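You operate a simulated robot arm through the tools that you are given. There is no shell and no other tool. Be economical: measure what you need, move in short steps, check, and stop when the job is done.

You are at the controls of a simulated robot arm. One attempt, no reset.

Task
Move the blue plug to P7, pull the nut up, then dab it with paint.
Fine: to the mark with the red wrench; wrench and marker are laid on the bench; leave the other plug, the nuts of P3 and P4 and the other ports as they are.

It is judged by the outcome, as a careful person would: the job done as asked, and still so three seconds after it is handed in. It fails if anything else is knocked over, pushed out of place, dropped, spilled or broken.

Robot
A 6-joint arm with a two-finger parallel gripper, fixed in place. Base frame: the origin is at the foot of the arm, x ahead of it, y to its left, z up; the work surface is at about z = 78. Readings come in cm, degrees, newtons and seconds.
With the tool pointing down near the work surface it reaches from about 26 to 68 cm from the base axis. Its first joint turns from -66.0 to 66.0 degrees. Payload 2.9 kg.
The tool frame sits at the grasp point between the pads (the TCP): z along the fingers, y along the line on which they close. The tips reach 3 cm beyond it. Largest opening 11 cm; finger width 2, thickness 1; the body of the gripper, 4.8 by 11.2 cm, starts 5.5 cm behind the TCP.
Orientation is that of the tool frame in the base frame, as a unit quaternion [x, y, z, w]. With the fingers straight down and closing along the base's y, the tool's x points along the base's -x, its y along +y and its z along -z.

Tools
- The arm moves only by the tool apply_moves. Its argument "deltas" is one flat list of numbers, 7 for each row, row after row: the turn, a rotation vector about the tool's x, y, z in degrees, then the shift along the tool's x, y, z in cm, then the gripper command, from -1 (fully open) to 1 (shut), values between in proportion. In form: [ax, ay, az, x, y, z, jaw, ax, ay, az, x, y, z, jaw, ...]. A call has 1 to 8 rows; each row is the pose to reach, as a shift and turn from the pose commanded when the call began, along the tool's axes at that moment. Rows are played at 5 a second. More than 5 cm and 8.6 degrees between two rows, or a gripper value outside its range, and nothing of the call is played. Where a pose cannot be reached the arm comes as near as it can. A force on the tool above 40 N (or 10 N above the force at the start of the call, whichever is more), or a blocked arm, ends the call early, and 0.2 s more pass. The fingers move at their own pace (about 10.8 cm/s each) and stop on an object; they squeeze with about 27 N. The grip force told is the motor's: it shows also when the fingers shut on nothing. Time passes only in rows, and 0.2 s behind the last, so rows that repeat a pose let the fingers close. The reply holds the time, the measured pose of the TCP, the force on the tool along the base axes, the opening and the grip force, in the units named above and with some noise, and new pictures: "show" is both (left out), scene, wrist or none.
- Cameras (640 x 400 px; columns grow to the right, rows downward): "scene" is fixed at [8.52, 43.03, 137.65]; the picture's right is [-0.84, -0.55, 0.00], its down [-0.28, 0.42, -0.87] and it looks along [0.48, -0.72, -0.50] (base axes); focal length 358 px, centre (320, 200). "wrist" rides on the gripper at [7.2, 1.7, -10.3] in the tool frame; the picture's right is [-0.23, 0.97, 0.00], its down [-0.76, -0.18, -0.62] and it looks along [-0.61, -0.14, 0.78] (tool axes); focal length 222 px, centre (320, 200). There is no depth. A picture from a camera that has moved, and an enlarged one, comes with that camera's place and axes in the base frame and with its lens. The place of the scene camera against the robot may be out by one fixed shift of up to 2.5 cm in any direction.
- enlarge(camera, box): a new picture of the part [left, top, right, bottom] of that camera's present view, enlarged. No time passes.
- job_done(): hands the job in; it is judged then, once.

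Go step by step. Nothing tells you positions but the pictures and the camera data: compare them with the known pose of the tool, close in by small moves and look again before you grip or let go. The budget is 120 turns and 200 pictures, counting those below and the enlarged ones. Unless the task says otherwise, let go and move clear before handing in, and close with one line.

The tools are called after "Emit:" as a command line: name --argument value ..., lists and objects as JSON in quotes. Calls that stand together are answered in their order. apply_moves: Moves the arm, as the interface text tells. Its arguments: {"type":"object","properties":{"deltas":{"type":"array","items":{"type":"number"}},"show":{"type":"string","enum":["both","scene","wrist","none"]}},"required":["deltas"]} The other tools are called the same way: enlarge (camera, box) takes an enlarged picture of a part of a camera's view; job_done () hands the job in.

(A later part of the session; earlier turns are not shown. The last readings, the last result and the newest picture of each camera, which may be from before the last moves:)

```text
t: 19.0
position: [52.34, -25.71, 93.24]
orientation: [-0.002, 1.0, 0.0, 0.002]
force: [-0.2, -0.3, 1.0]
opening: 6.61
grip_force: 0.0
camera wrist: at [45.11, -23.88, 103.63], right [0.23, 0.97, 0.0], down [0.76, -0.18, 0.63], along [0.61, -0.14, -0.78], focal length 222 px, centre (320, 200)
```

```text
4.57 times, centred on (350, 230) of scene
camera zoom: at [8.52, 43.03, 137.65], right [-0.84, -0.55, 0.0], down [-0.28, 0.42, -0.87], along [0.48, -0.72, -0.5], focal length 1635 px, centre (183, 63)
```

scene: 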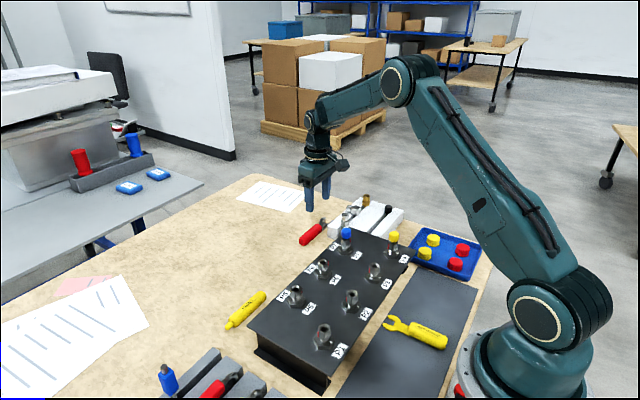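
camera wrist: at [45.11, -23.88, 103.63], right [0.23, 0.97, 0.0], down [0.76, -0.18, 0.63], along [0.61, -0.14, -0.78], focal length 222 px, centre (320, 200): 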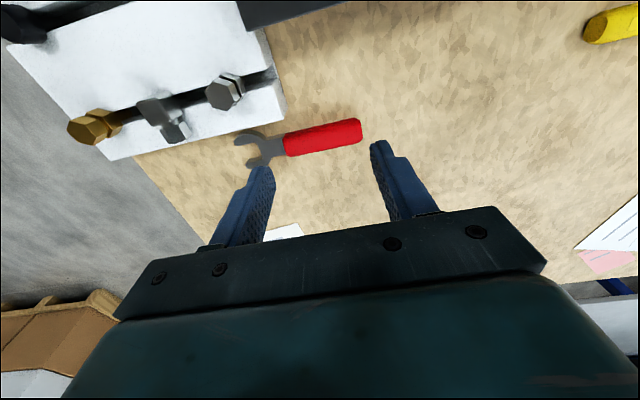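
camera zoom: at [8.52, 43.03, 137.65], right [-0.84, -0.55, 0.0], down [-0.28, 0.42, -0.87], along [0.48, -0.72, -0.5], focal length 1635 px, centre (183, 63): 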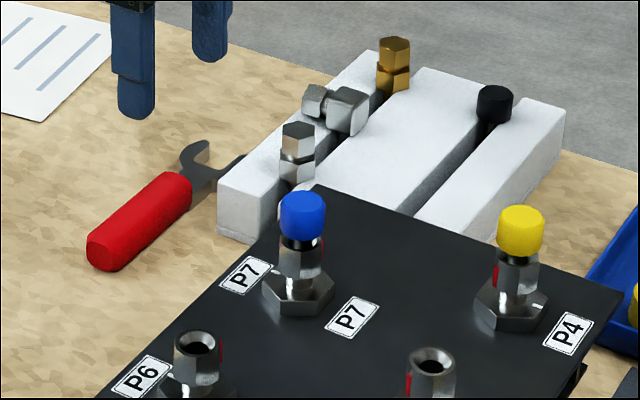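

The wrench handle runs almost along y from (55.1,-30.2) to (55.4,-21.6), jaw toward -y with a ~2.3 cm gap. I'll turn the gripper +88° and hover over the handle's front part.

Emit:
apply_moves --deltas '[0, 0, -8.4, -0.5, -0.3, 0, -0.1, 0, 0, -16.8, -1, -0.6, 0, -0.1, 0, 0, -25.2, -1.5, -0.9, 0, -0.1, 0, 0, -33.6, -2, -1.2, 0.5, -0.1, 0, 0, -42, -2.4, -1.5, 1, -0.1, 0, 0, -50.4, -2.8, -1.8, 1.5, -0.1, 0, 0, -58.8, -2.86, -1.8, 2, -0.1, 0, 0, -67.2, -2.86, -1.8, 2, -0.1]' --show "none"

Emit:
apply_moves --deltas '[0, 0, -7, 0, 0, 0.5, -0.1, 0, 0, -14, 0, 0, 1, -0.1, 0, 0, -20.8, 0, 0, 1.5, -0.1, 0, 0, -20.8, 0, 0, 2, -0.1, 0, 0, -20.8, 0, 0, 2, -0.1]' --show "both"

Emit:
enlarge --camera "wrist" --box '[220, 80, 420, 220]'

```text
t: 20.8
position: [55.22, -27.45, 91.35]
orientation: [-0.555, 0.832, -0.001, 0.001]
force: [0.2, -0.2, 0.2]
opening: 6.04
grip_force: 0.0
```

```text
t: 22.0
position: [55.25, -27.35, 89.23]
orientation: [-0.695, 0.719, -0.001, 0.002]
force: [0.1, 0.5, -0.6]
opening: 6.06
grip_force: 0.1
camera wrist: at [53.31, -34.55, 99.69], right [-0.97, 0.26, 0.0], down [0.2, 0.76, 0.62], along [0.16, 0.6, -0.78], focal length 222 px, centre (320, 200)
```

scene: 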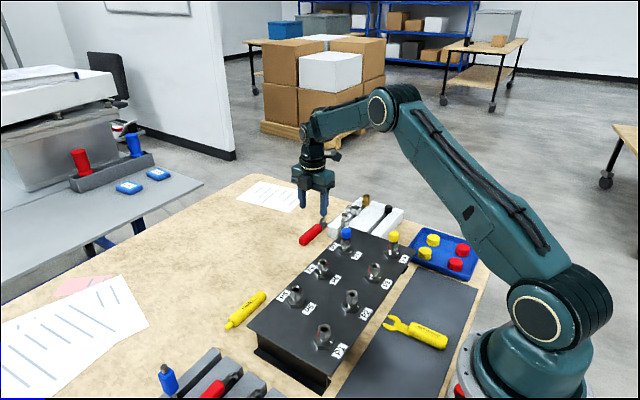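
wrist: 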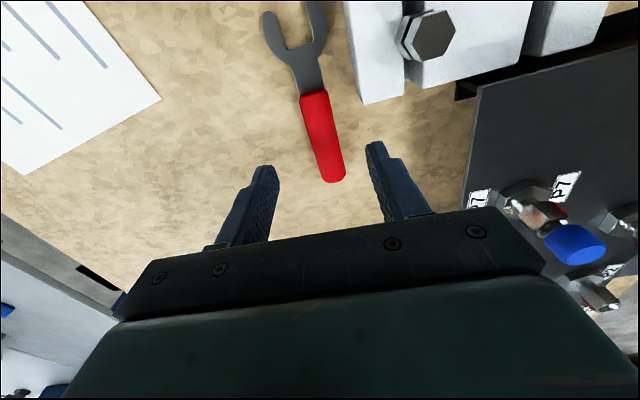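

```text
2.86 times, centred on (320, 150) of wrist
camera zoom: at [53.31, -34.55, 99.69], right [-0.97, 0.26, 0.0], down [0.2, 0.76, 0.62], along [0.16, 0.6, -0.78], focal length 635 px, centre (320, 343)
```

zoom: 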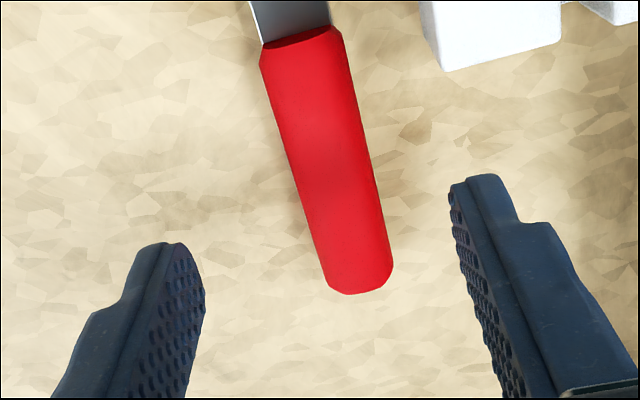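

Emit:
apply_moves --deltas '[0, 0, -0.8, 0, 0.08, 3, -0.1, 0, 0, -0.8, 0, 0.08, 6, -0.1, 0, 0, -0.8, 0, 0.08, 7.9, -0.1, 0, 0, -0.8, 0, 0.08, 7.9, -0.1]' --show "wrist"

```text
t: 23.0
position: [55.15, -27.32, 81.3]
orientation: [-0.7, 0.714, -0.001, 0.001]
force: [-0.1, 0.1, -0.9]
opening: 6.06
grip_force: 0.1
camera wrist: at [53.38, -34.57, 91.82], right [-0.97, 0.25, 0.0], down [0.19, 0.76, 0.62], along [0.16, 0.6, -0.78], focal length 222 px, centre (320, 200)
```

wrist: 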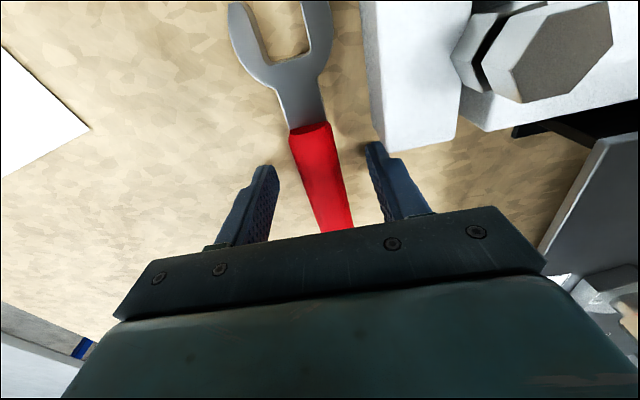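

Emit:
apply_moves --deltas '[0, 0, 0, 0, 0, 0, 0.3, 0, 0, 0, 0, 0, 0, 0.6, 0, 0, 0, 0, 0, 0, 0.9, 0, 0, 0, 0, 0, 0, 0.9]' --show "wrist"

```text
t: 24.0
position: [55.2, -27.38, 81.31]
orientation: [-0.7, 0.714, 0.0, 0.001]
force: [0.6, -0.3, 0.2]
opening: 2.52
grip_force: 27.1
camera wrist: at [53.38, -34.57, 91.84], right [-0.97, 0.25, 0.0], down [0.19, 0.76, 0.62], along [0.16, 0.6, -0.78], focal length 222 px, centre (320, 200)
```

wrist: 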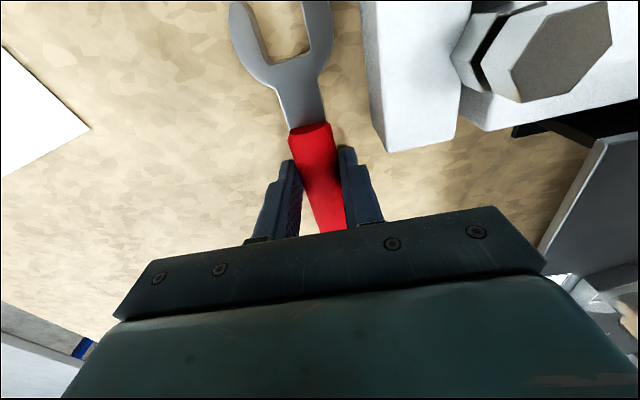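

Gripped. Lift and then measure the jaw in the tool frame.

Emit:
apply_moves --deltas '[0, 0, 0, 0, 0, -2, 0.9, 0, 0, 0, 0, 0, -5, 0.9, 0, 0, 0, 0, 0, -9, 0.9, 0, 0, 0, 0, 0, -12, 0.9, 0, 0, 0, 0, 0, -12, 0.9]' --show "both"

Emit:
enlarge --camera "wrist" --box '[200, 0, 400, 160]'

Emit:
enlarge --camera "scene" --box '[280, 140, 420, 260]'

```text
t: 25.2
position: [55.28, -27.55, 93.53]
orientation: [-0.7, 0.714, -0.001, 0.002]
force: [0.1, -0.5, -0.8]
opening: 2.51
grip_force: 26.9
camera wrist: at [53.49, -34.57, 103.87], right [-0.97, 0.25, 0.0], down [0.19, 0.76, 0.62], along [0.16, 0.6, -0.78], focal length 222 px, centre (320, 200)
```

scene: 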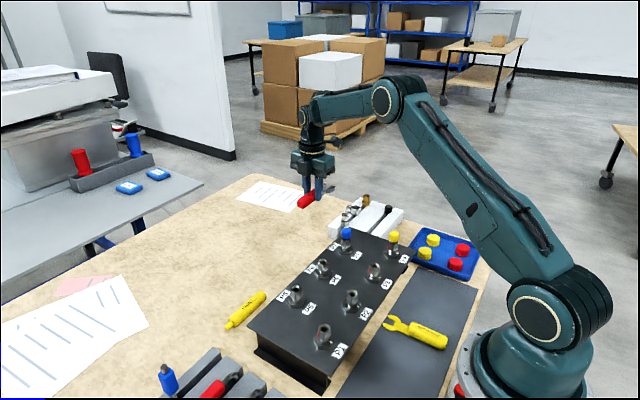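
wrist: 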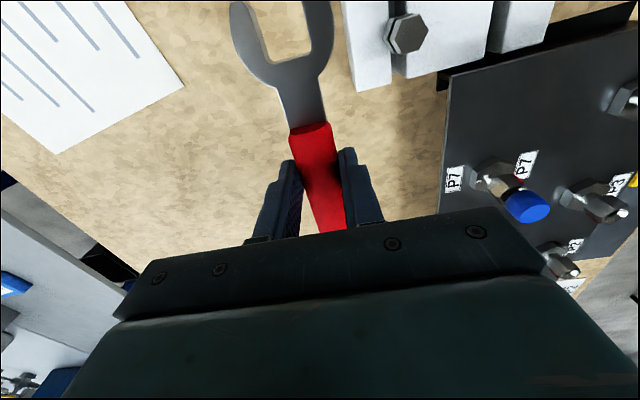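

```text
2.50 times, centred on (300, 80) of wrist
camera zoom: at [53.49, -34.57, 103.87], right [-0.97, 0.25, 0.0], down [0.19, 0.76, 0.62], along [0.16, 0.6, -0.78], focal length 555 px, centre (370, 500)
```

zoom: 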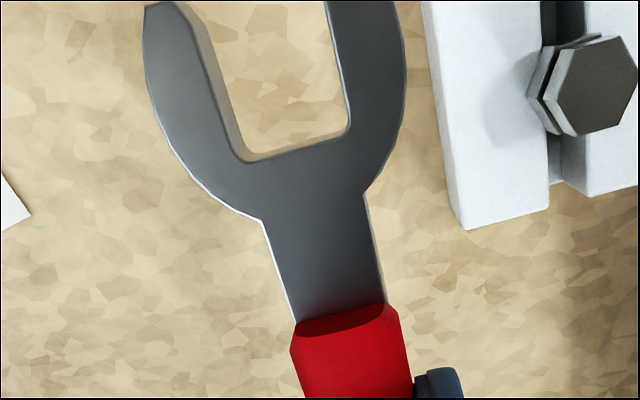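

```text
3.33 times, centred on (350, 200) of scene
camera zoom: at [8.52, 43.03, 137.65], right [-0.84, -0.55, 0.0], down [-0.28, 0.42, -0.87], along [0.48, -0.72, -0.5], focal length 1192 px, centre (220, 200)
```

zoom: 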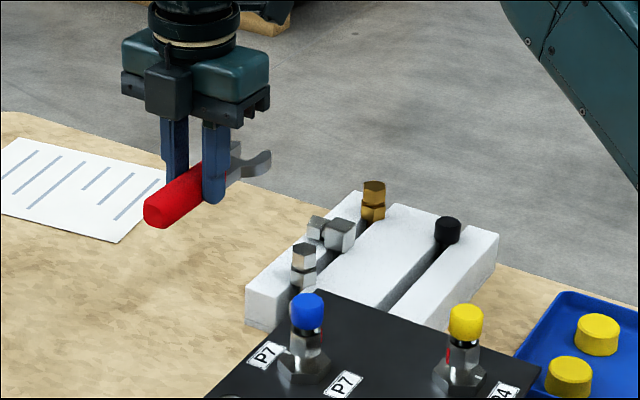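

The jaw throat sits at tool x≈6.24, y≈0.1, gap 2.25. Now I need the exact hex orientation of P7's nut.

Emit:
enlarge --camera "scene" --box '[328, 222, 364, 258]'

Emit:
enlarge --camera "wrist" --box '[440, 140, 560, 240]'

```text
11.11 times, centred on (346, 240) of scene
camera zoom: at [8.52, 43.03, 137.65], right [-0.84, -0.55, 0.0], down [-0.28, 0.42, -0.87], along [0.48, -0.72, -0.5], focal length 3974 px, centre (31, -244)
```

zoom: 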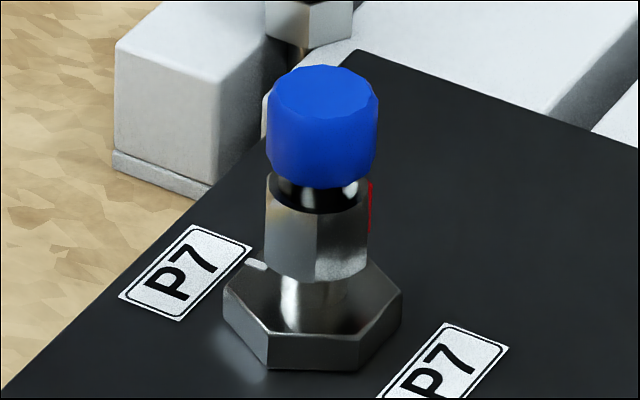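

```text
4.00 times, centred on (500, 190) of wrist
camera zoom: at [53.49, -34.57, 103.87], right [-0.97, 0.25, 0.0], down [0.19, 0.76, 0.62], along [0.16, 0.6, -0.78], focal length 888 px, centre (-400, 240)
```

zoom: 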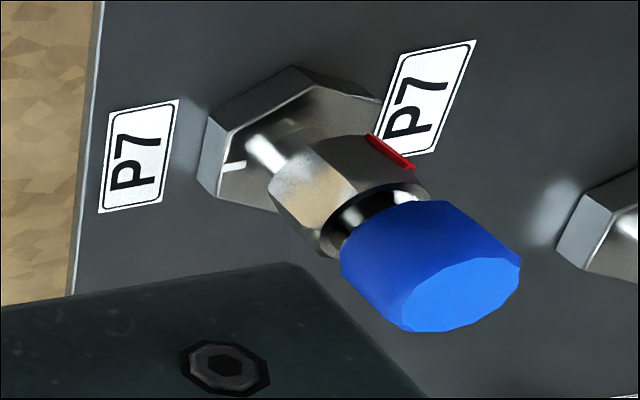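

Nut flats face 28° (mod 60°); red mark on the flat at ~208°, white at ~0°: 210° clockwise, doable in two bites starting with the handle at 28°. Moving the wrench to a standoff in front of P7 at that angle.

Emit:
apply_moves --deltas '[0, 0, 7.6, -1.69, 0.7, 0, 0.9, 0, 0, 15.2, -3.38, 1.41, 0, 0.9, 0, 0, 22.8, -5.07, 2.12, 0, 0.9, 0, 0, 30.4, -6.77, 2.82, 0, 0.9, 0, 0, 38, -8.46, 3.53, 0, 0.9, 0, 0, 45.6, -10.15, 4.24, 0, 0.9, 0, 0, 53.2, -11.85, 4.94, 0, 0.9, 0, 0, 60.8, -13.54, 5.65, 0, 0.9]' --show "both"

Emit:
enlarge --camera "scene" --box '[280, 190, 400, 270]'

```text
t: 27.0
position: [49.88, -13.86, 93.28]
orientation: [-0.241, 0.971, -0.001, 0.002]
force: [-0.9, -0.4, -1.9]
opening: 2.56
grip_force: 27.2
camera wrist: at [42.59, -15.67, 103.81], right [-0.26, 0.97, 0.0], down [0.75, 0.2, 0.63], along [0.61, 0.16, -0.78], focal length 222 px, centre (320, 200)
```

scene: 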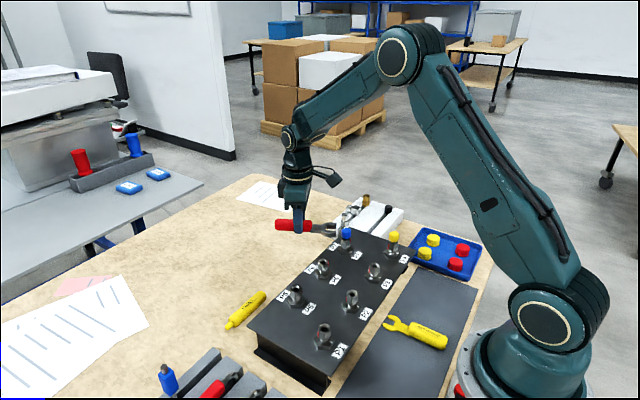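
wrist: 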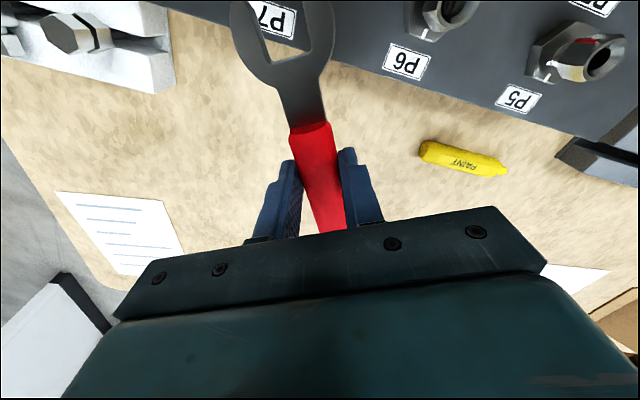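

```text
5.00 times, centred on (340, 230) of scene
camera zoom: at [8.52, 43.03, 137.65], right [-0.84, -0.55, 0.0], down [-0.28, 0.42, -0.87], along [0.48, -0.72, -0.5], focal length 1788 px, centre (220, 50)
```

zoom: 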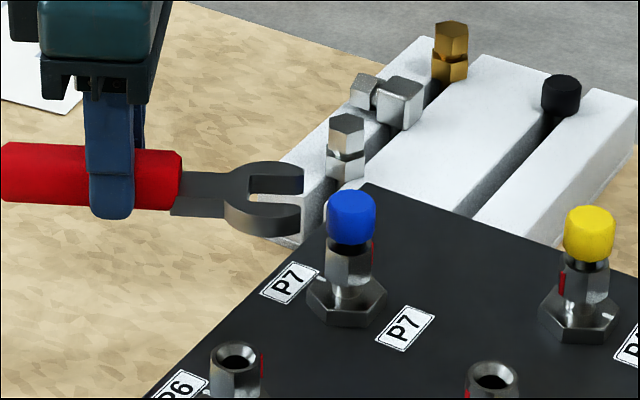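

Emit:
apply_moves --deltas '[0, 0, 0, 0, 0, 2, 0.9, 0, 0, 0, 0, 0, 3.9, 0.9, 0, 0, 0, 0, 0, 3.9, 0.9]' --show "scene"

Emit:
enlarge --camera "scene" --box '[300, 210, 380, 270]'

```text
t: 27.8
position: [49.71, -13.73, 89.34]
orientation: [-0.242, 0.97, 0.0, 0.002]
force: [0.2, 0.0, -1.1]
opening: 2.53
grip_force: 27.1
```

scene: 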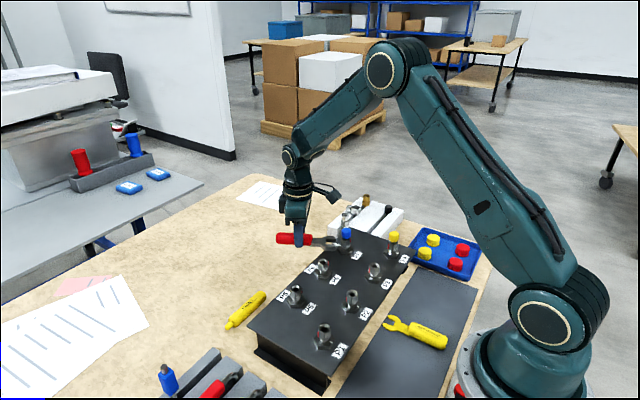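

```text
6.67 times, centred on (340, 240) of scene
camera zoom: at [8.52, 43.03, 137.65], right [-0.84, -0.55, 0.0], down [-0.28, 0.42, -0.87], along [0.48, -0.72, -0.5], focal length 2385 px, centre (187, -67)
```

zoom: 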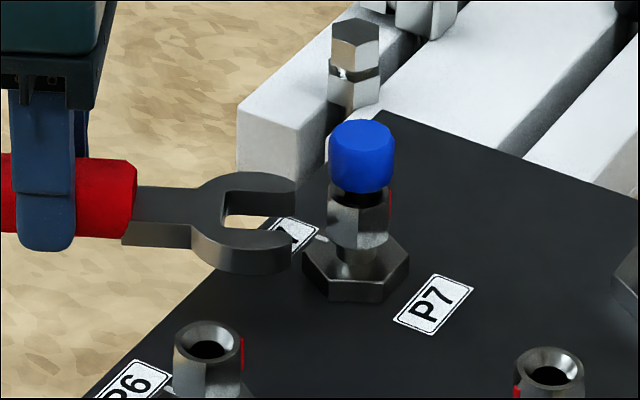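

The blade looks ~0.6 cm low relative to the nut's middle; I raise it a little and advance part-way.

Emit:
apply_moves --deltas '[0, 0, 0, 0, -0.1, -0.6, 0.9, 0, 0, 0, 0.8, -0.1, -0.6, 0.9, 0, 0, 0, 1.6, -0.1, -0.6, 0.9, 0, 0, 0, 2, -0.1, -0.6, 0.9, 0, 0, 0, 2, -0.1, -0.6, 0.9]' --show "both"

Emit:
enlarge --camera "scene" --box '[310, 215, 370, 265]'

Emit:
enlarge --camera "wrist" --box '[200, 0, 400, 140]'

```text
t: 29.0
position: [47.94, -14.89, 90.0]
orientation: [-0.243, 0.97, -0.001, 0.003]
force: [-0.5, 0.5, -1.0]
opening: 2.53
grip_force: 26.7
camera wrist: at [40.81, -16.75, 100.42], right [-0.26, 0.97, 0.0], down [0.75, 0.2, 0.63], along [0.61, 0.16, -0.78], focal length 222 px, centre (320, 200)
```

scene: 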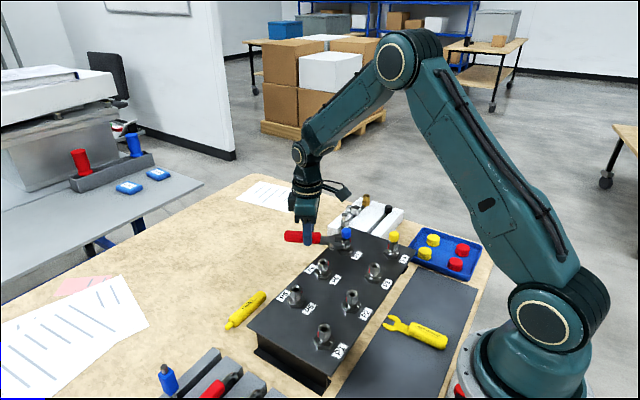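
wrist: 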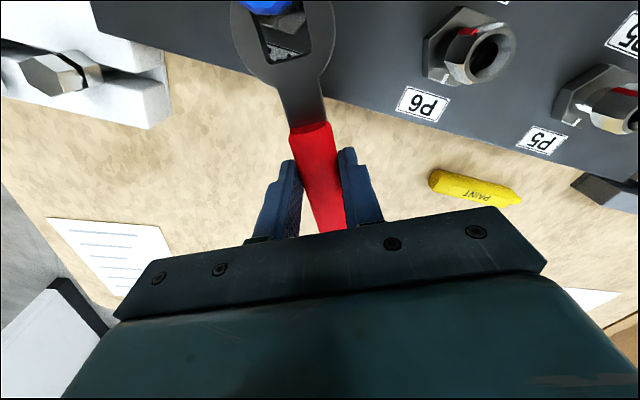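

```text
8.00 times, centred on (340, 240) of scene
camera zoom: at [8.52, 43.03, 137.65], right [-0.84, -0.55, 0.0], down [-0.28, 0.42, -0.87], along [0.48, -0.72, -0.5], focal length 2862 px, centre (160, -120)
```

zoom: 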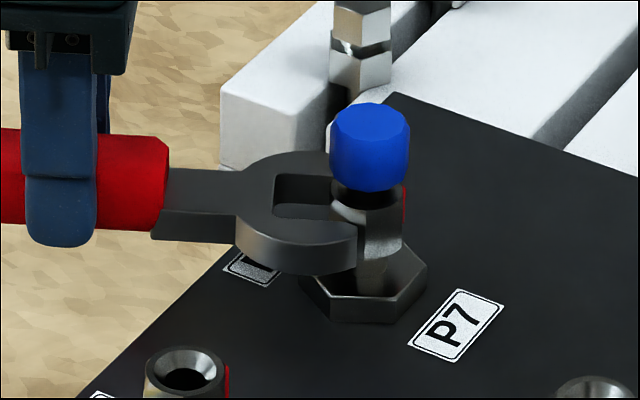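

```text
2.86 times, centred on (300, 70) of wrist
camera zoom: at [40.81, -16.75, 100.42], right [-0.26, 0.97, 0.0], down [0.75, 0.2, 0.63], along [0.61, 0.16, -0.78], focal length 635 px, centre (377, 571)
```

zoom: 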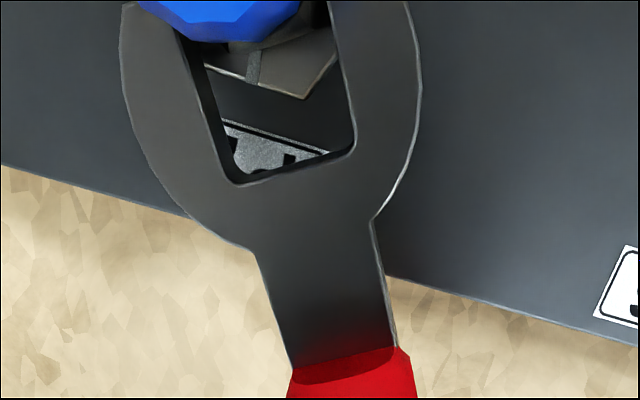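

Jaw is straddling the nut with no force. Raising 0.4 cm more and sliding fully on.

Emit:
apply_moves --deltas '[0, 0, 0, 0, 0, -0.4, 0.9, 0, 0, 0, 0.5, 0, -0.4, 0.9, 0, 0, 0, 1, 0, -0.4, 0.9, 0, 0, 0, 1.5, 0, -0.4, 0.9, 0, 0, 0, 1.7, 0, -0.4, 0.9, 0, 0, 0, 1.7, 0, -0.4, 0.9]' --show "both"

Emit:
enlarge --camera "scene" --box '[310, 215, 370, 265]'

Emit:
enlarge --camera "wrist" --box '[200, 0, 400, 140]'

```text
t: 29.9
position: [47.57, -15.04, 90.67]
orientation: [-0.249, 0.969, -0.002, 0.011]
force: [4.6, 4.6, -2.6]
opening: 2.52
grip_force: 26.8
stopped in row 4: the force on the tool passed its limit (the readings are from after the stop); the commanded pose is now the measured one
camera wrist: at [40.2, -16.94, 100.9], right [-0.27, 0.96, 0.0], down [0.74, 0.21, 0.64], along [0.62, 0.17, -0.77], focal length 222 px, centre (320, 200)
```

scene: 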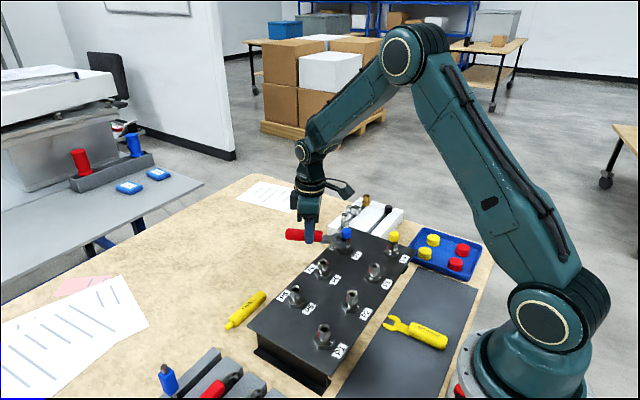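
wrist: 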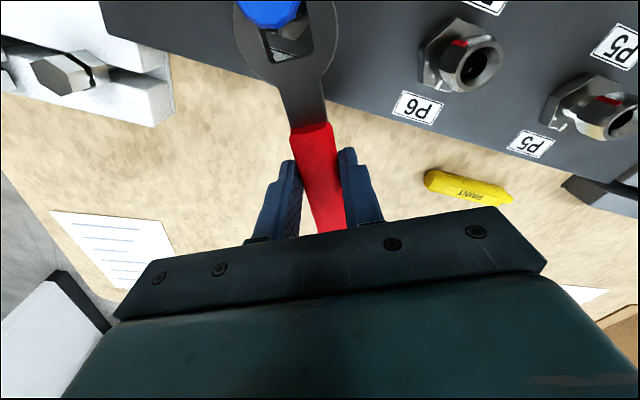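

```text
8.00 times, centred on (340, 240) of scene
camera zoom: at [8.53, 43.03, 137.64], right [-0.84, -0.55, 0.0], down [-0.28, 0.42, -0.87], along [0.48, -0.72, -0.5], focal length 2862 px, centre (160, -120)
```

zoom: 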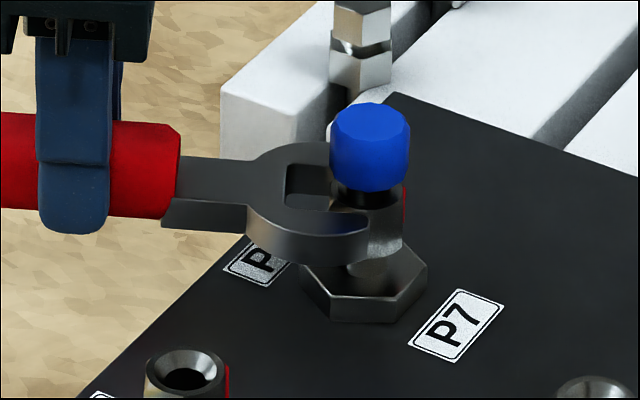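

```text
2.86 times, centred on (300, 70) of wrist
camera zoom: at [40.2, -16.94, 100.9], right [-0.27, 0.96, 0.0], down [0.74, 0.21, 0.64], along [0.62, 0.17, -0.77], focal length 635 px, centre (377, 571)
```

zoom: 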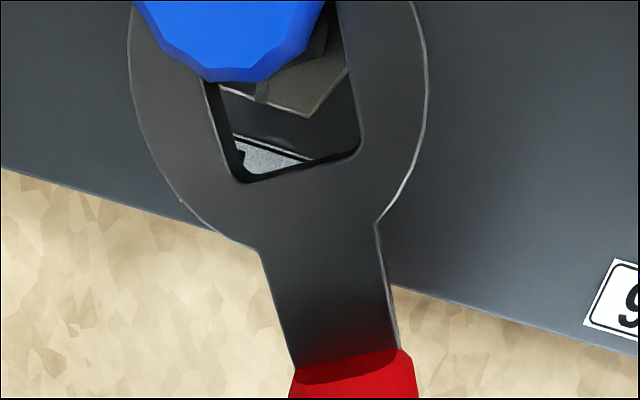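

My flat geometry was off by 30°: the prongs need to run parallel to flats, so the handle must sit along a corner direction (58° mod 60). Backing off, then re-approaching at 58°.

Emit:
apply_moves --deltas '[-0.5, 1.1, 0, -0.8, 0, 0, 0.9, -0.5, 1.1, 0, -1.8, 0, 0, 0.9, -0.5, 1.1, 0, -2.6, 0, 0, 0.9, -0.5, 1.1, 0, -2.6, 0, 0, 0.9]' --show "both"

Emit:
enlarge --camera "scene" --box '[310, 215, 370, 265]'

Emit:
enlarge --camera "wrist" --box '[200, 0, 400, 160]'

```text
t: 30.9
position: [49.91, -13.87, 90.77]
orientation: [-0.249, 0.969, 0.0, 0.0]
force: [0.6, 0.5, -1.1]
opening: 2.54
grip_force: 26.7
camera wrist: at [42.7, -15.78, 101.18], right [-0.27, 0.96, 0.0], down [0.75, 0.21, 0.62], along [0.6, 0.17, -0.78], focal length 222 px, centre (320, 200)
```

scene: 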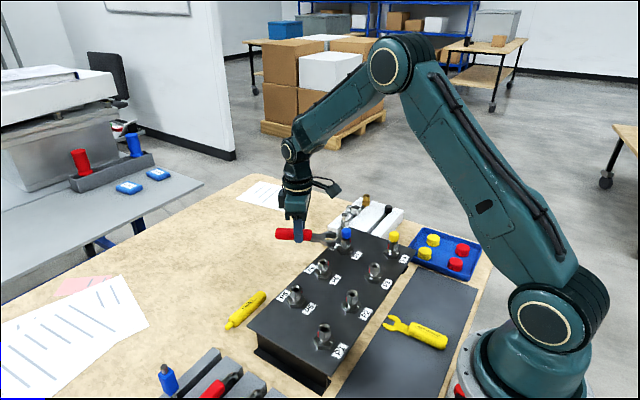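
wrist: 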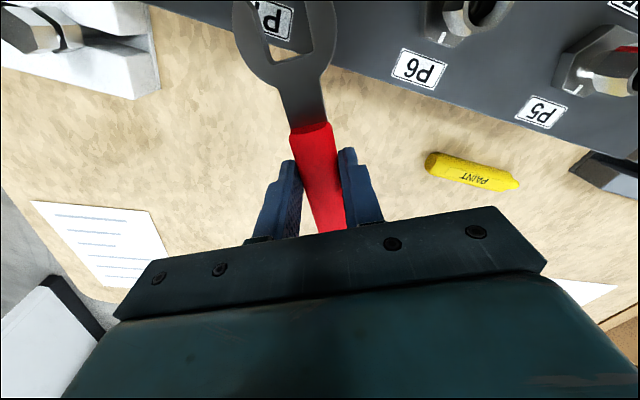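

```text
8.00 times, centred on (340, 240) of scene
camera zoom: at [8.52, 43.03, 137.65], right [-0.84, -0.55, 0.0], down [-0.28, 0.42, -0.87], along [0.48, -0.72, -0.5], focal length 2862 px, centre (160, -120)
```

zoom: 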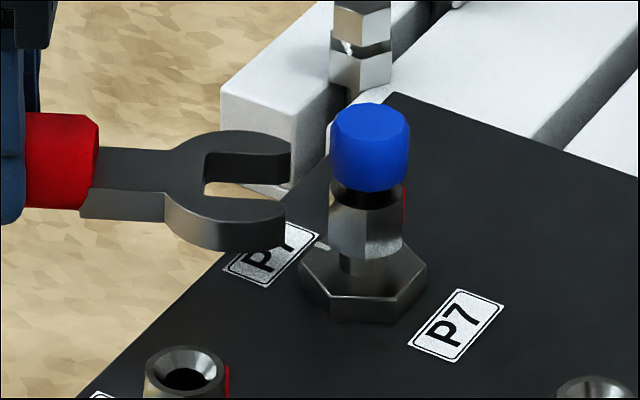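

```text
2.50 times, centred on (300, 80) of wrist
camera zoom: at [42.7, -15.78, 101.18], right [-0.27, 0.96, 0.0], down [0.75, 0.21, 0.62], along [0.6, 0.17, -0.78], focal length 555 px, centre (370, 500)
```

zoom: 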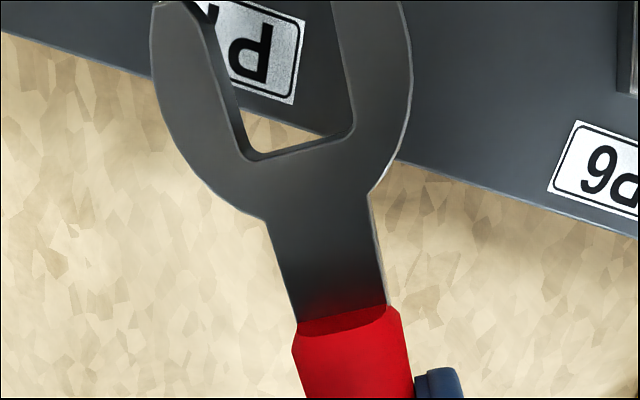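

Emit:
enlarge --camera "scene" --box '[334, 228, 364, 258]'

```text
13.33 times, centred on (349, 243) of scene
camera zoom: at [8.52, 43.03, 137.65], right [-0.84, -0.55, 0.0], down [-0.28, 0.42, -0.87], along [0.48, -0.72, -0.5], focal length 4769 px, centre (-67, -373)
```

zoom: 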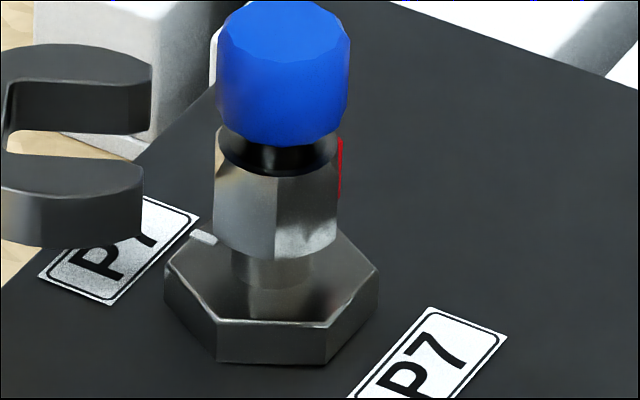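

Emit:
apply_moves --deltas '[0, 0, -7.55, 0.1, 1.46, 0, 0.9, 0, 0, -15.1, 0.5, 2.9, 0, 0.9, 0, 0, -22.65, 0.9, 4.4, 0.2, 0.9, 0, 0, -30.2, 1.37, 5.85, 0.4, 0.9, 0, 0, -30.2, 1.37, 5.85, 0.4, 0.9]' --show "scene"

Emit:
enlarge --camera "scene" --box '[310, 215, 370, 265]'

```text
t: 32.1
position: [45.66, -9.27, 90.15]
orientation: [-0.494, 0.869, 0.0, 0.0]
force: [0.0, -0.6, -1.3]
opening: 2.54
grip_force: 26.9
```

scene: 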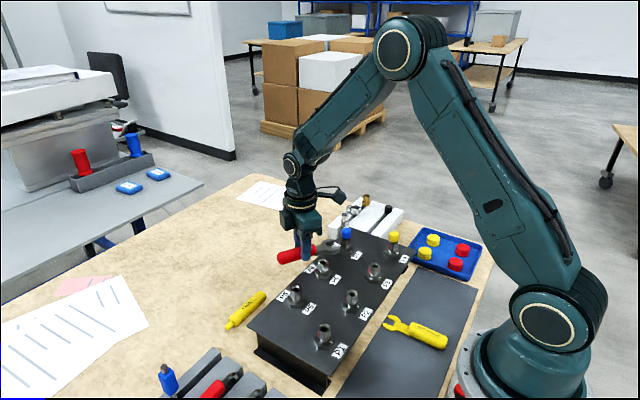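

```text
8.00 times, centred on (340, 240) of scene
camera zoom: at [8.52, 43.03, 137.65], right [-0.84, -0.55, 0.0], down [-0.28, 0.42, -0.87], along [0.48, -0.72, -0.5], focal length 2862 px, centre (160, -120)
```

zoom: 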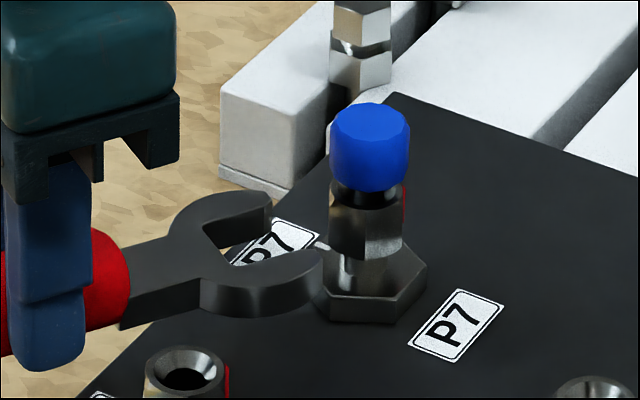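

Emit:
apply_moves --deltas '[0, 0, 0, 0, 0, 0, 0.9]' --show "none"

Emit:
apply_moves --deltas '[0, 0, 0, 0, 0, 0, 0.9]' --show "wrist"

Emit:
enlarge --camera "wrist" --box '[200, 0, 400, 160]'

```text
t: 32.5
position: [45.68, -9.43, 90.23]
orientation: [-0.493, 0.87, 0.001, 0.0]
force: [0.7, -1.0, -0.8]
opening: 2.54
grip_force: 27.1
```

```text
t: 32.9
position: [45.77, -9.38, 90.2]
orientation: [-0.493, 0.87, 0.0, 0.0]
force: [1.2, 0.5, -1.4]
opening: 2.53
grip_force: 26.8
camera wrist: at [40.57, -14.54, 100.63], right [-0.72, 0.7, 0.0], down [0.54, 0.56, 0.62], along [0.43, 0.45, -0.78], focal length 222 px, centre (320, 200)
```

wrist: 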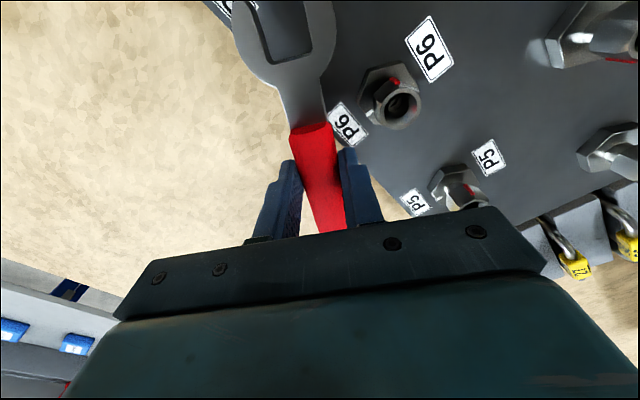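

```text
2.50 times, centred on (300, 80) of wrist
camera zoom: at [40.57, -14.54, 100.63], right [-0.72, 0.7, 0.0], down [0.54, 0.56, 0.62], along [0.43, 0.45, -0.78], focal length 555 px, centre (370, 500)
```

zoom: 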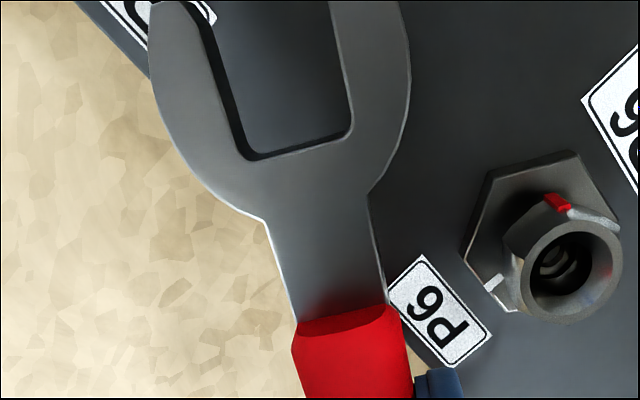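

Emit:
apply_moves --deltas '[0, 0, 0, 0.5, -0.15, -0.1, 0.9, 0, 0, 0, 1.2, -0.15, -0.1, 0.9, 0, 0, 0, 1.8, -0.15, -0.1, 0.9, 0, 0, 0, 1.8, -0.15, -0.1, 0.9]' --show "both"

Emit:
enlarge --camera "scene" --box '[320, 220, 370, 262]'

Emit:
enlarge --camera "wrist" --box '[200, 0, 400, 140]'

```text
t: 33.9
position: [44.83, -10.91, 90.37]
orientation: [-0.493, 0.87, 0.0, 0.0]
force: [0.8, 0.4, -2.0]
opening: 2.54
grip_force: 26.5
camera wrist: at [39.79, -16.19, 100.75], right [-0.72, 0.7, 0.0], down [0.54, 0.56, 0.62], along [0.43, 0.45, -0.78], focal length 222 px, centre (320, 200)
```

scene: 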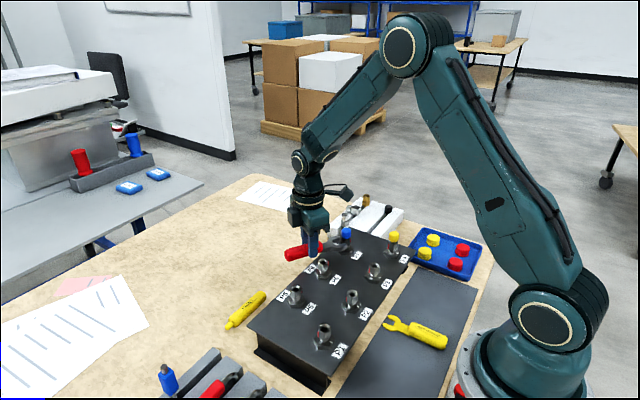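
wrist: 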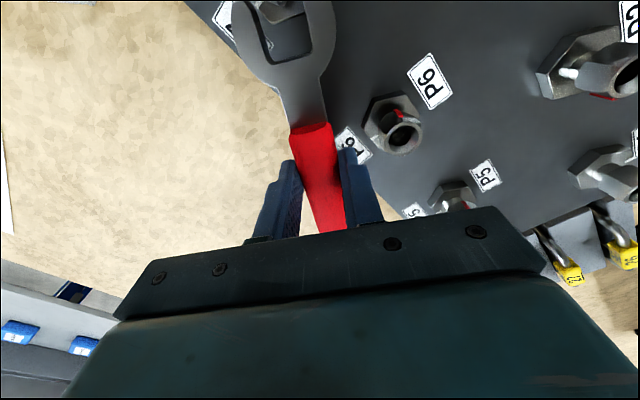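

```text
9.52 times, centred on (345, 241) of scene
camera zoom: at [8.52, 43.03, 137.65], right [-0.84, -0.55, 0.0], down [-0.28, 0.42, -0.87], along [0.48, -0.72, -0.5], focal length 3407 px, centre (82, -190)
```

zoom: 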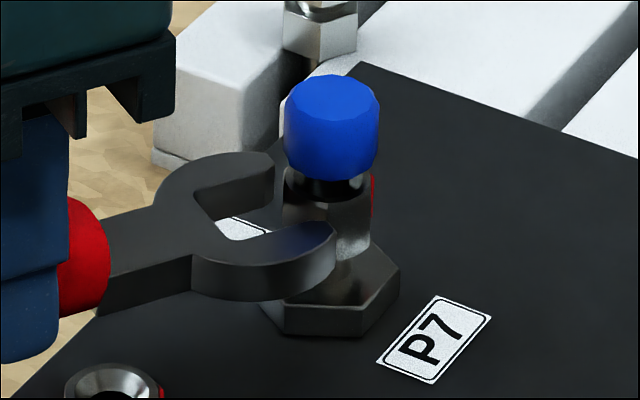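

```text
2.86 times, centred on (300, 70) of wrist
camera zoom: at [39.79, -16.19, 100.75], right [-0.72, 0.7, 0.0], down [0.54, 0.56, 0.62], along [0.43, 0.45, -0.78], focal length 635 px, centre (377, 571)
```

zoom: 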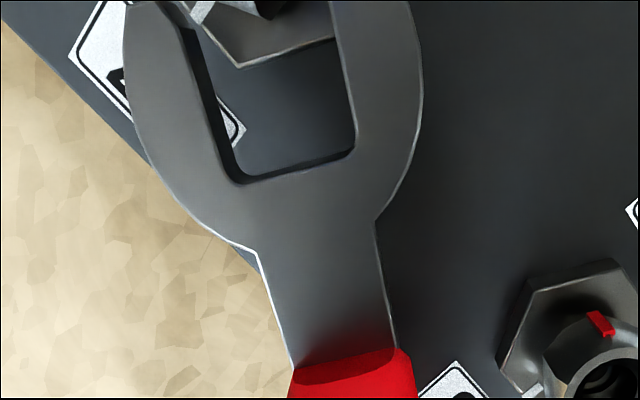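

Emit:
apply_moves --deltas '[0, 0, 0, 0.5, 0, 0, 0.9, 0, 0, 0, 1.0, 0, 0, 0.9, 0, 0, 0, 1.5, 0, 0, 0.9, 0, 0, 0, 1.9, 0, 0, 0.9, 0, 0, 0, 1.9, 0, 0, 0.9]' --show "both"

Emit:
enlarge --camera "scene" --box '[320, 220, 370, 262]'

Emit:
enlarge --camera "wrist" --box '[200, 0, 400, 140]'

```text
t: 35.1
position: [43.85, -12.58, 90.48]
orientation: [-0.492, 0.871, 0.0, 0.001]
force: [-0.9, 1.7, -1.4]
opening: 2.52
grip_force: 26.8
camera wrist: at [38.76, -17.87, 100.89], right [-0.72, 0.7, 0.0], down [0.54, 0.56, 0.62], along [0.43, 0.45, -0.78], focal length 222 px, centre (320, 200)
```

scene: 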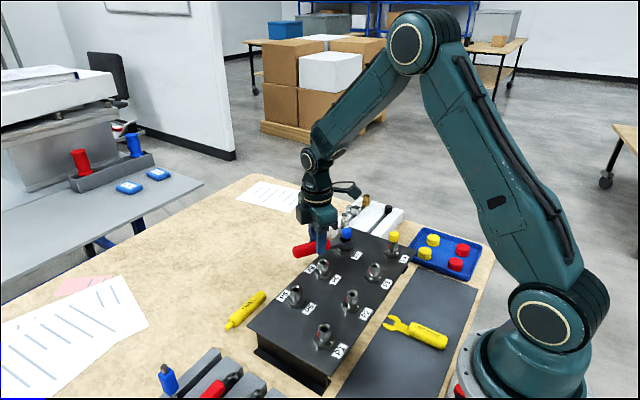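
wrist: 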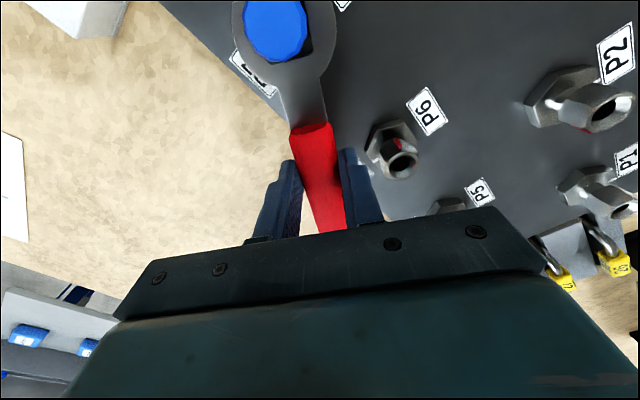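

```text
9.52 times, centred on (345, 241) of scene
camera zoom: at [8.52, 43.03, 137.65], right [-0.84, -0.55, 0.0], down [-0.28, 0.42, -0.87], along [0.48, -0.72, -0.5], focal length 3407 px, centre (82, -190)
```

zoom: 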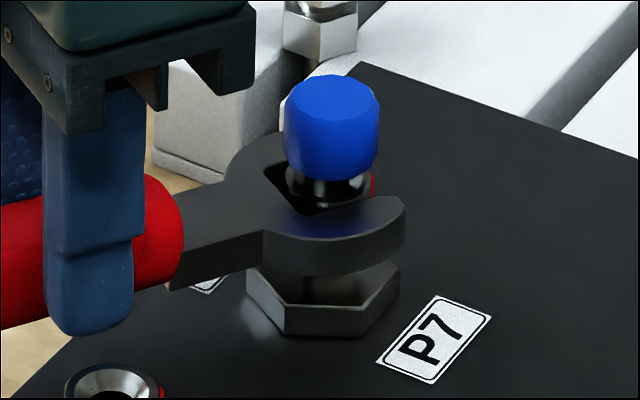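

```text
2.86 times, centred on (300, 70) of wrist
camera zoom: at [38.76, -17.87, 100.89], right [-0.72, 0.7, 0.0], down [0.54, 0.56, 0.62], along [0.43, 0.45, -0.78], focal length 635 px, centre (377, 571)
```

zoom: 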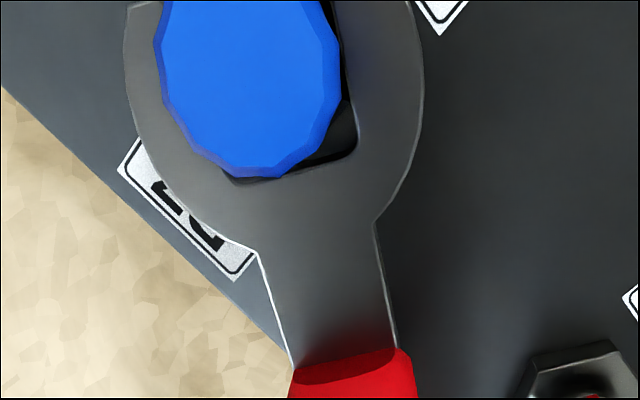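

The wrench is on the nut without force. Turning clockwise 30° about the nut axis to test.

Emit:
apply_moves --deltas '[0, 0, 7.5, 0.086, -1.004, 0, 0.9, 0, 0, 15, 0.301, -1.988, 0, 0.9, 0, 0, 22.5, 0.644, -2.935, 0, 0.9, 0, 0, 30, 1.107, -3.83, 0, 0.9]' --show "both"

Emit:
enlarge --camera "scene" --box '[320, 220, 370, 262]'

Emit:
enlarge --camera "wrist" --box '[200, 0, 400, 140]'

```text
t: 36.1
position: [46.65, -15.57, 90.36]
orientation: [-0.249, 0.969, 0.001, -0.001]
force: [-4.7, 4.7, -2.1]
opening: 2.56
grip_force: 27.0
camera wrist: at [39.51, -17.44, 100.79], right [-0.27, 0.96, 0.0], down [0.75, 0.21, 0.62], along [0.6, 0.17, -0.78], focal length 222 px, centre (320, 200)
```

scene: 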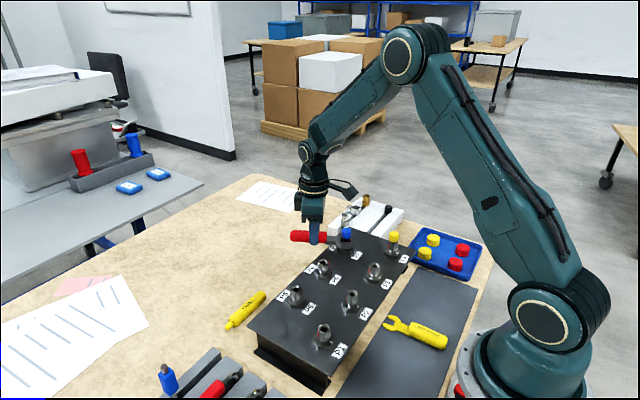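
wrist: 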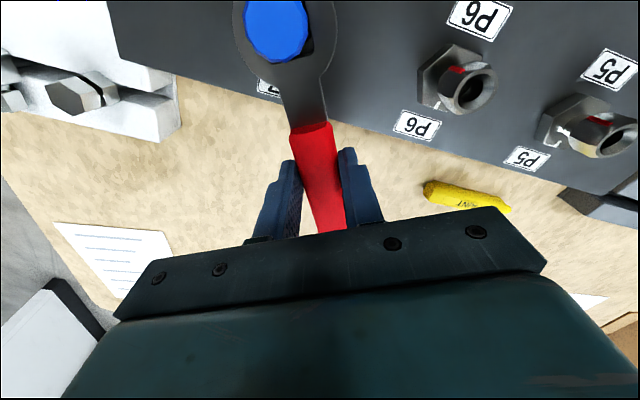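

```text
9.52 times, centred on (345, 241) of scene
camera zoom: at [8.51, 43.04, 137.64], right [-0.84, -0.55, 0.0], down [-0.28, 0.42, -0.87], along [0.48, -0.72, -0.5], focal length 3407 px, centre (82, -190)
```

zoom: 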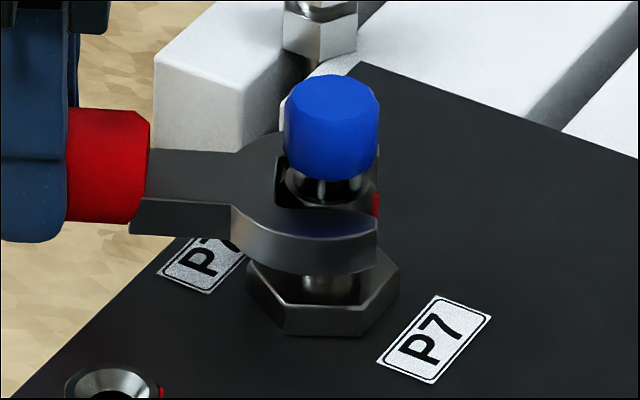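

```text
2.86 times, centred on (300, 70) of wrist
camera zoom: at [39.51, -17.44, 100.79], right [-0.27, 0.96, 0.0], down [0.75, 0.21, 0.62], along [0.6, 0.17, -0.78], focal length 635 px, centre (377, 571)
```

zoom: 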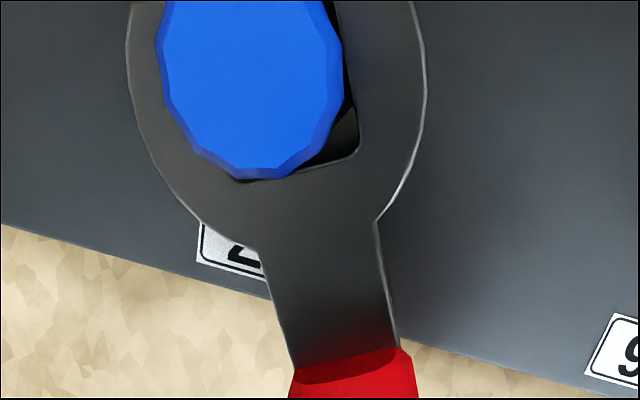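

Nut turns with the wrench (red mark now swung toward the camera). Continuing 60° more.

Emit:
apply_moves --deltas '[0, 0, 7.5, 0.086, -1.004, 0, 0.9, 0, 0, 15, 0.301, -1.988, 0, 0.9, 0, 0, 22.5, 0.644, -2.935, 0, 0.9, 0, 0, 30, 1.107, -3.83, 0, 0.9, 0, 0, 37.5, 1.682, -4.656, 0, 0.9, 0, 0, 45, 2.361, -5.401, 0, 0.9, 0, 0, 52.5, 3.132, -6.05, 0, 0.9, 0, 0, 60, 3.98, -6.593, 0, 0.9]' --show "both"

Emit:
enlarge --camera "scene" --box '[320, 220, 370, 262]'

```text
t: 37.9
position: [46.55, -23.18, 90.41]
orientation: [0.268, 0.963, 0.0, 0.001]
force: [1.8, 7.7, -2.0]
opening: 2.54
grip_force: 26.7
camera wrist: at [41.23, -17.94, 100.84], right [0.7, 0.72, 0.0], down [0.56, -0.55, 0.62], along [0.45, -0.44, -0.78], focal length 222 px, centre (320, 200)
```

scene: 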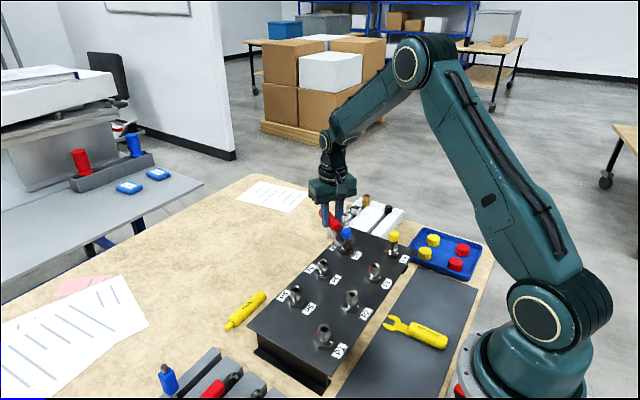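
wrist: 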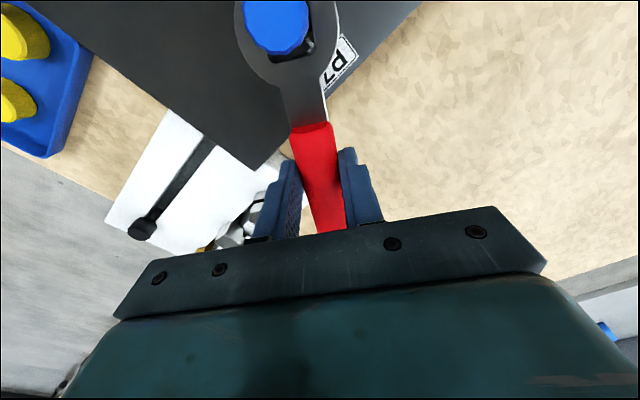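

```text
9.52 times, centred on (345, 241) of scene
camera zoom: at [8.53, 43.04, 137.64], right [-0.84, -0.55, 0.0], down [-0.28, 0.42, -0.87], along [0.48, -0.72, -0.5], focal length 3407 px, centre (82, -190)
```

zoom: 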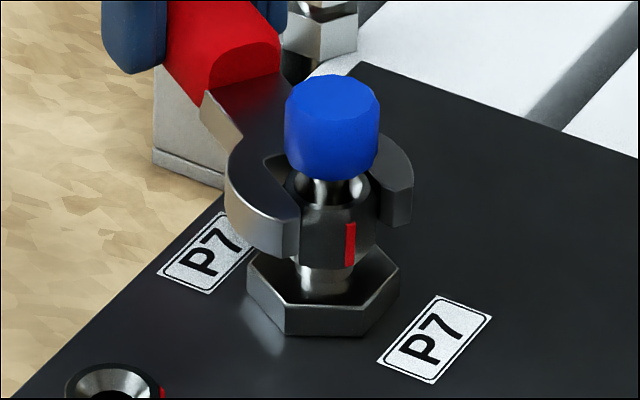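

Emit:
enlarge --camera "scene" --box '[334, 232, 360, 256]'

```text
16.00 times, centred on (347, 244) of scene
camera zoom: at [8.53, 43.04, 137.64], right [-0.84, -0.55, 0.0], down [-0.28, 0.42, -0.87], along [0.48, -0.72, -0.5], focal length 5723 px, centre (-112, -504)
```

zoom: 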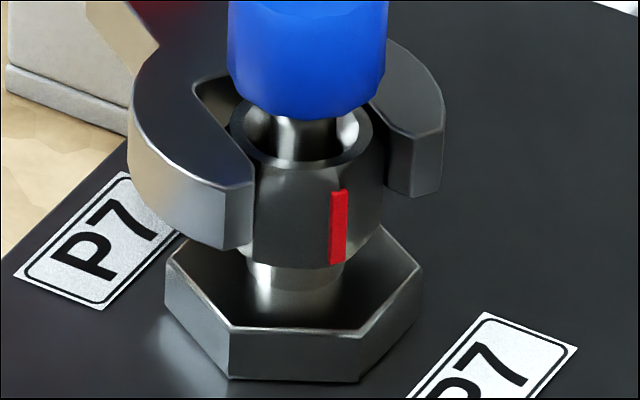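

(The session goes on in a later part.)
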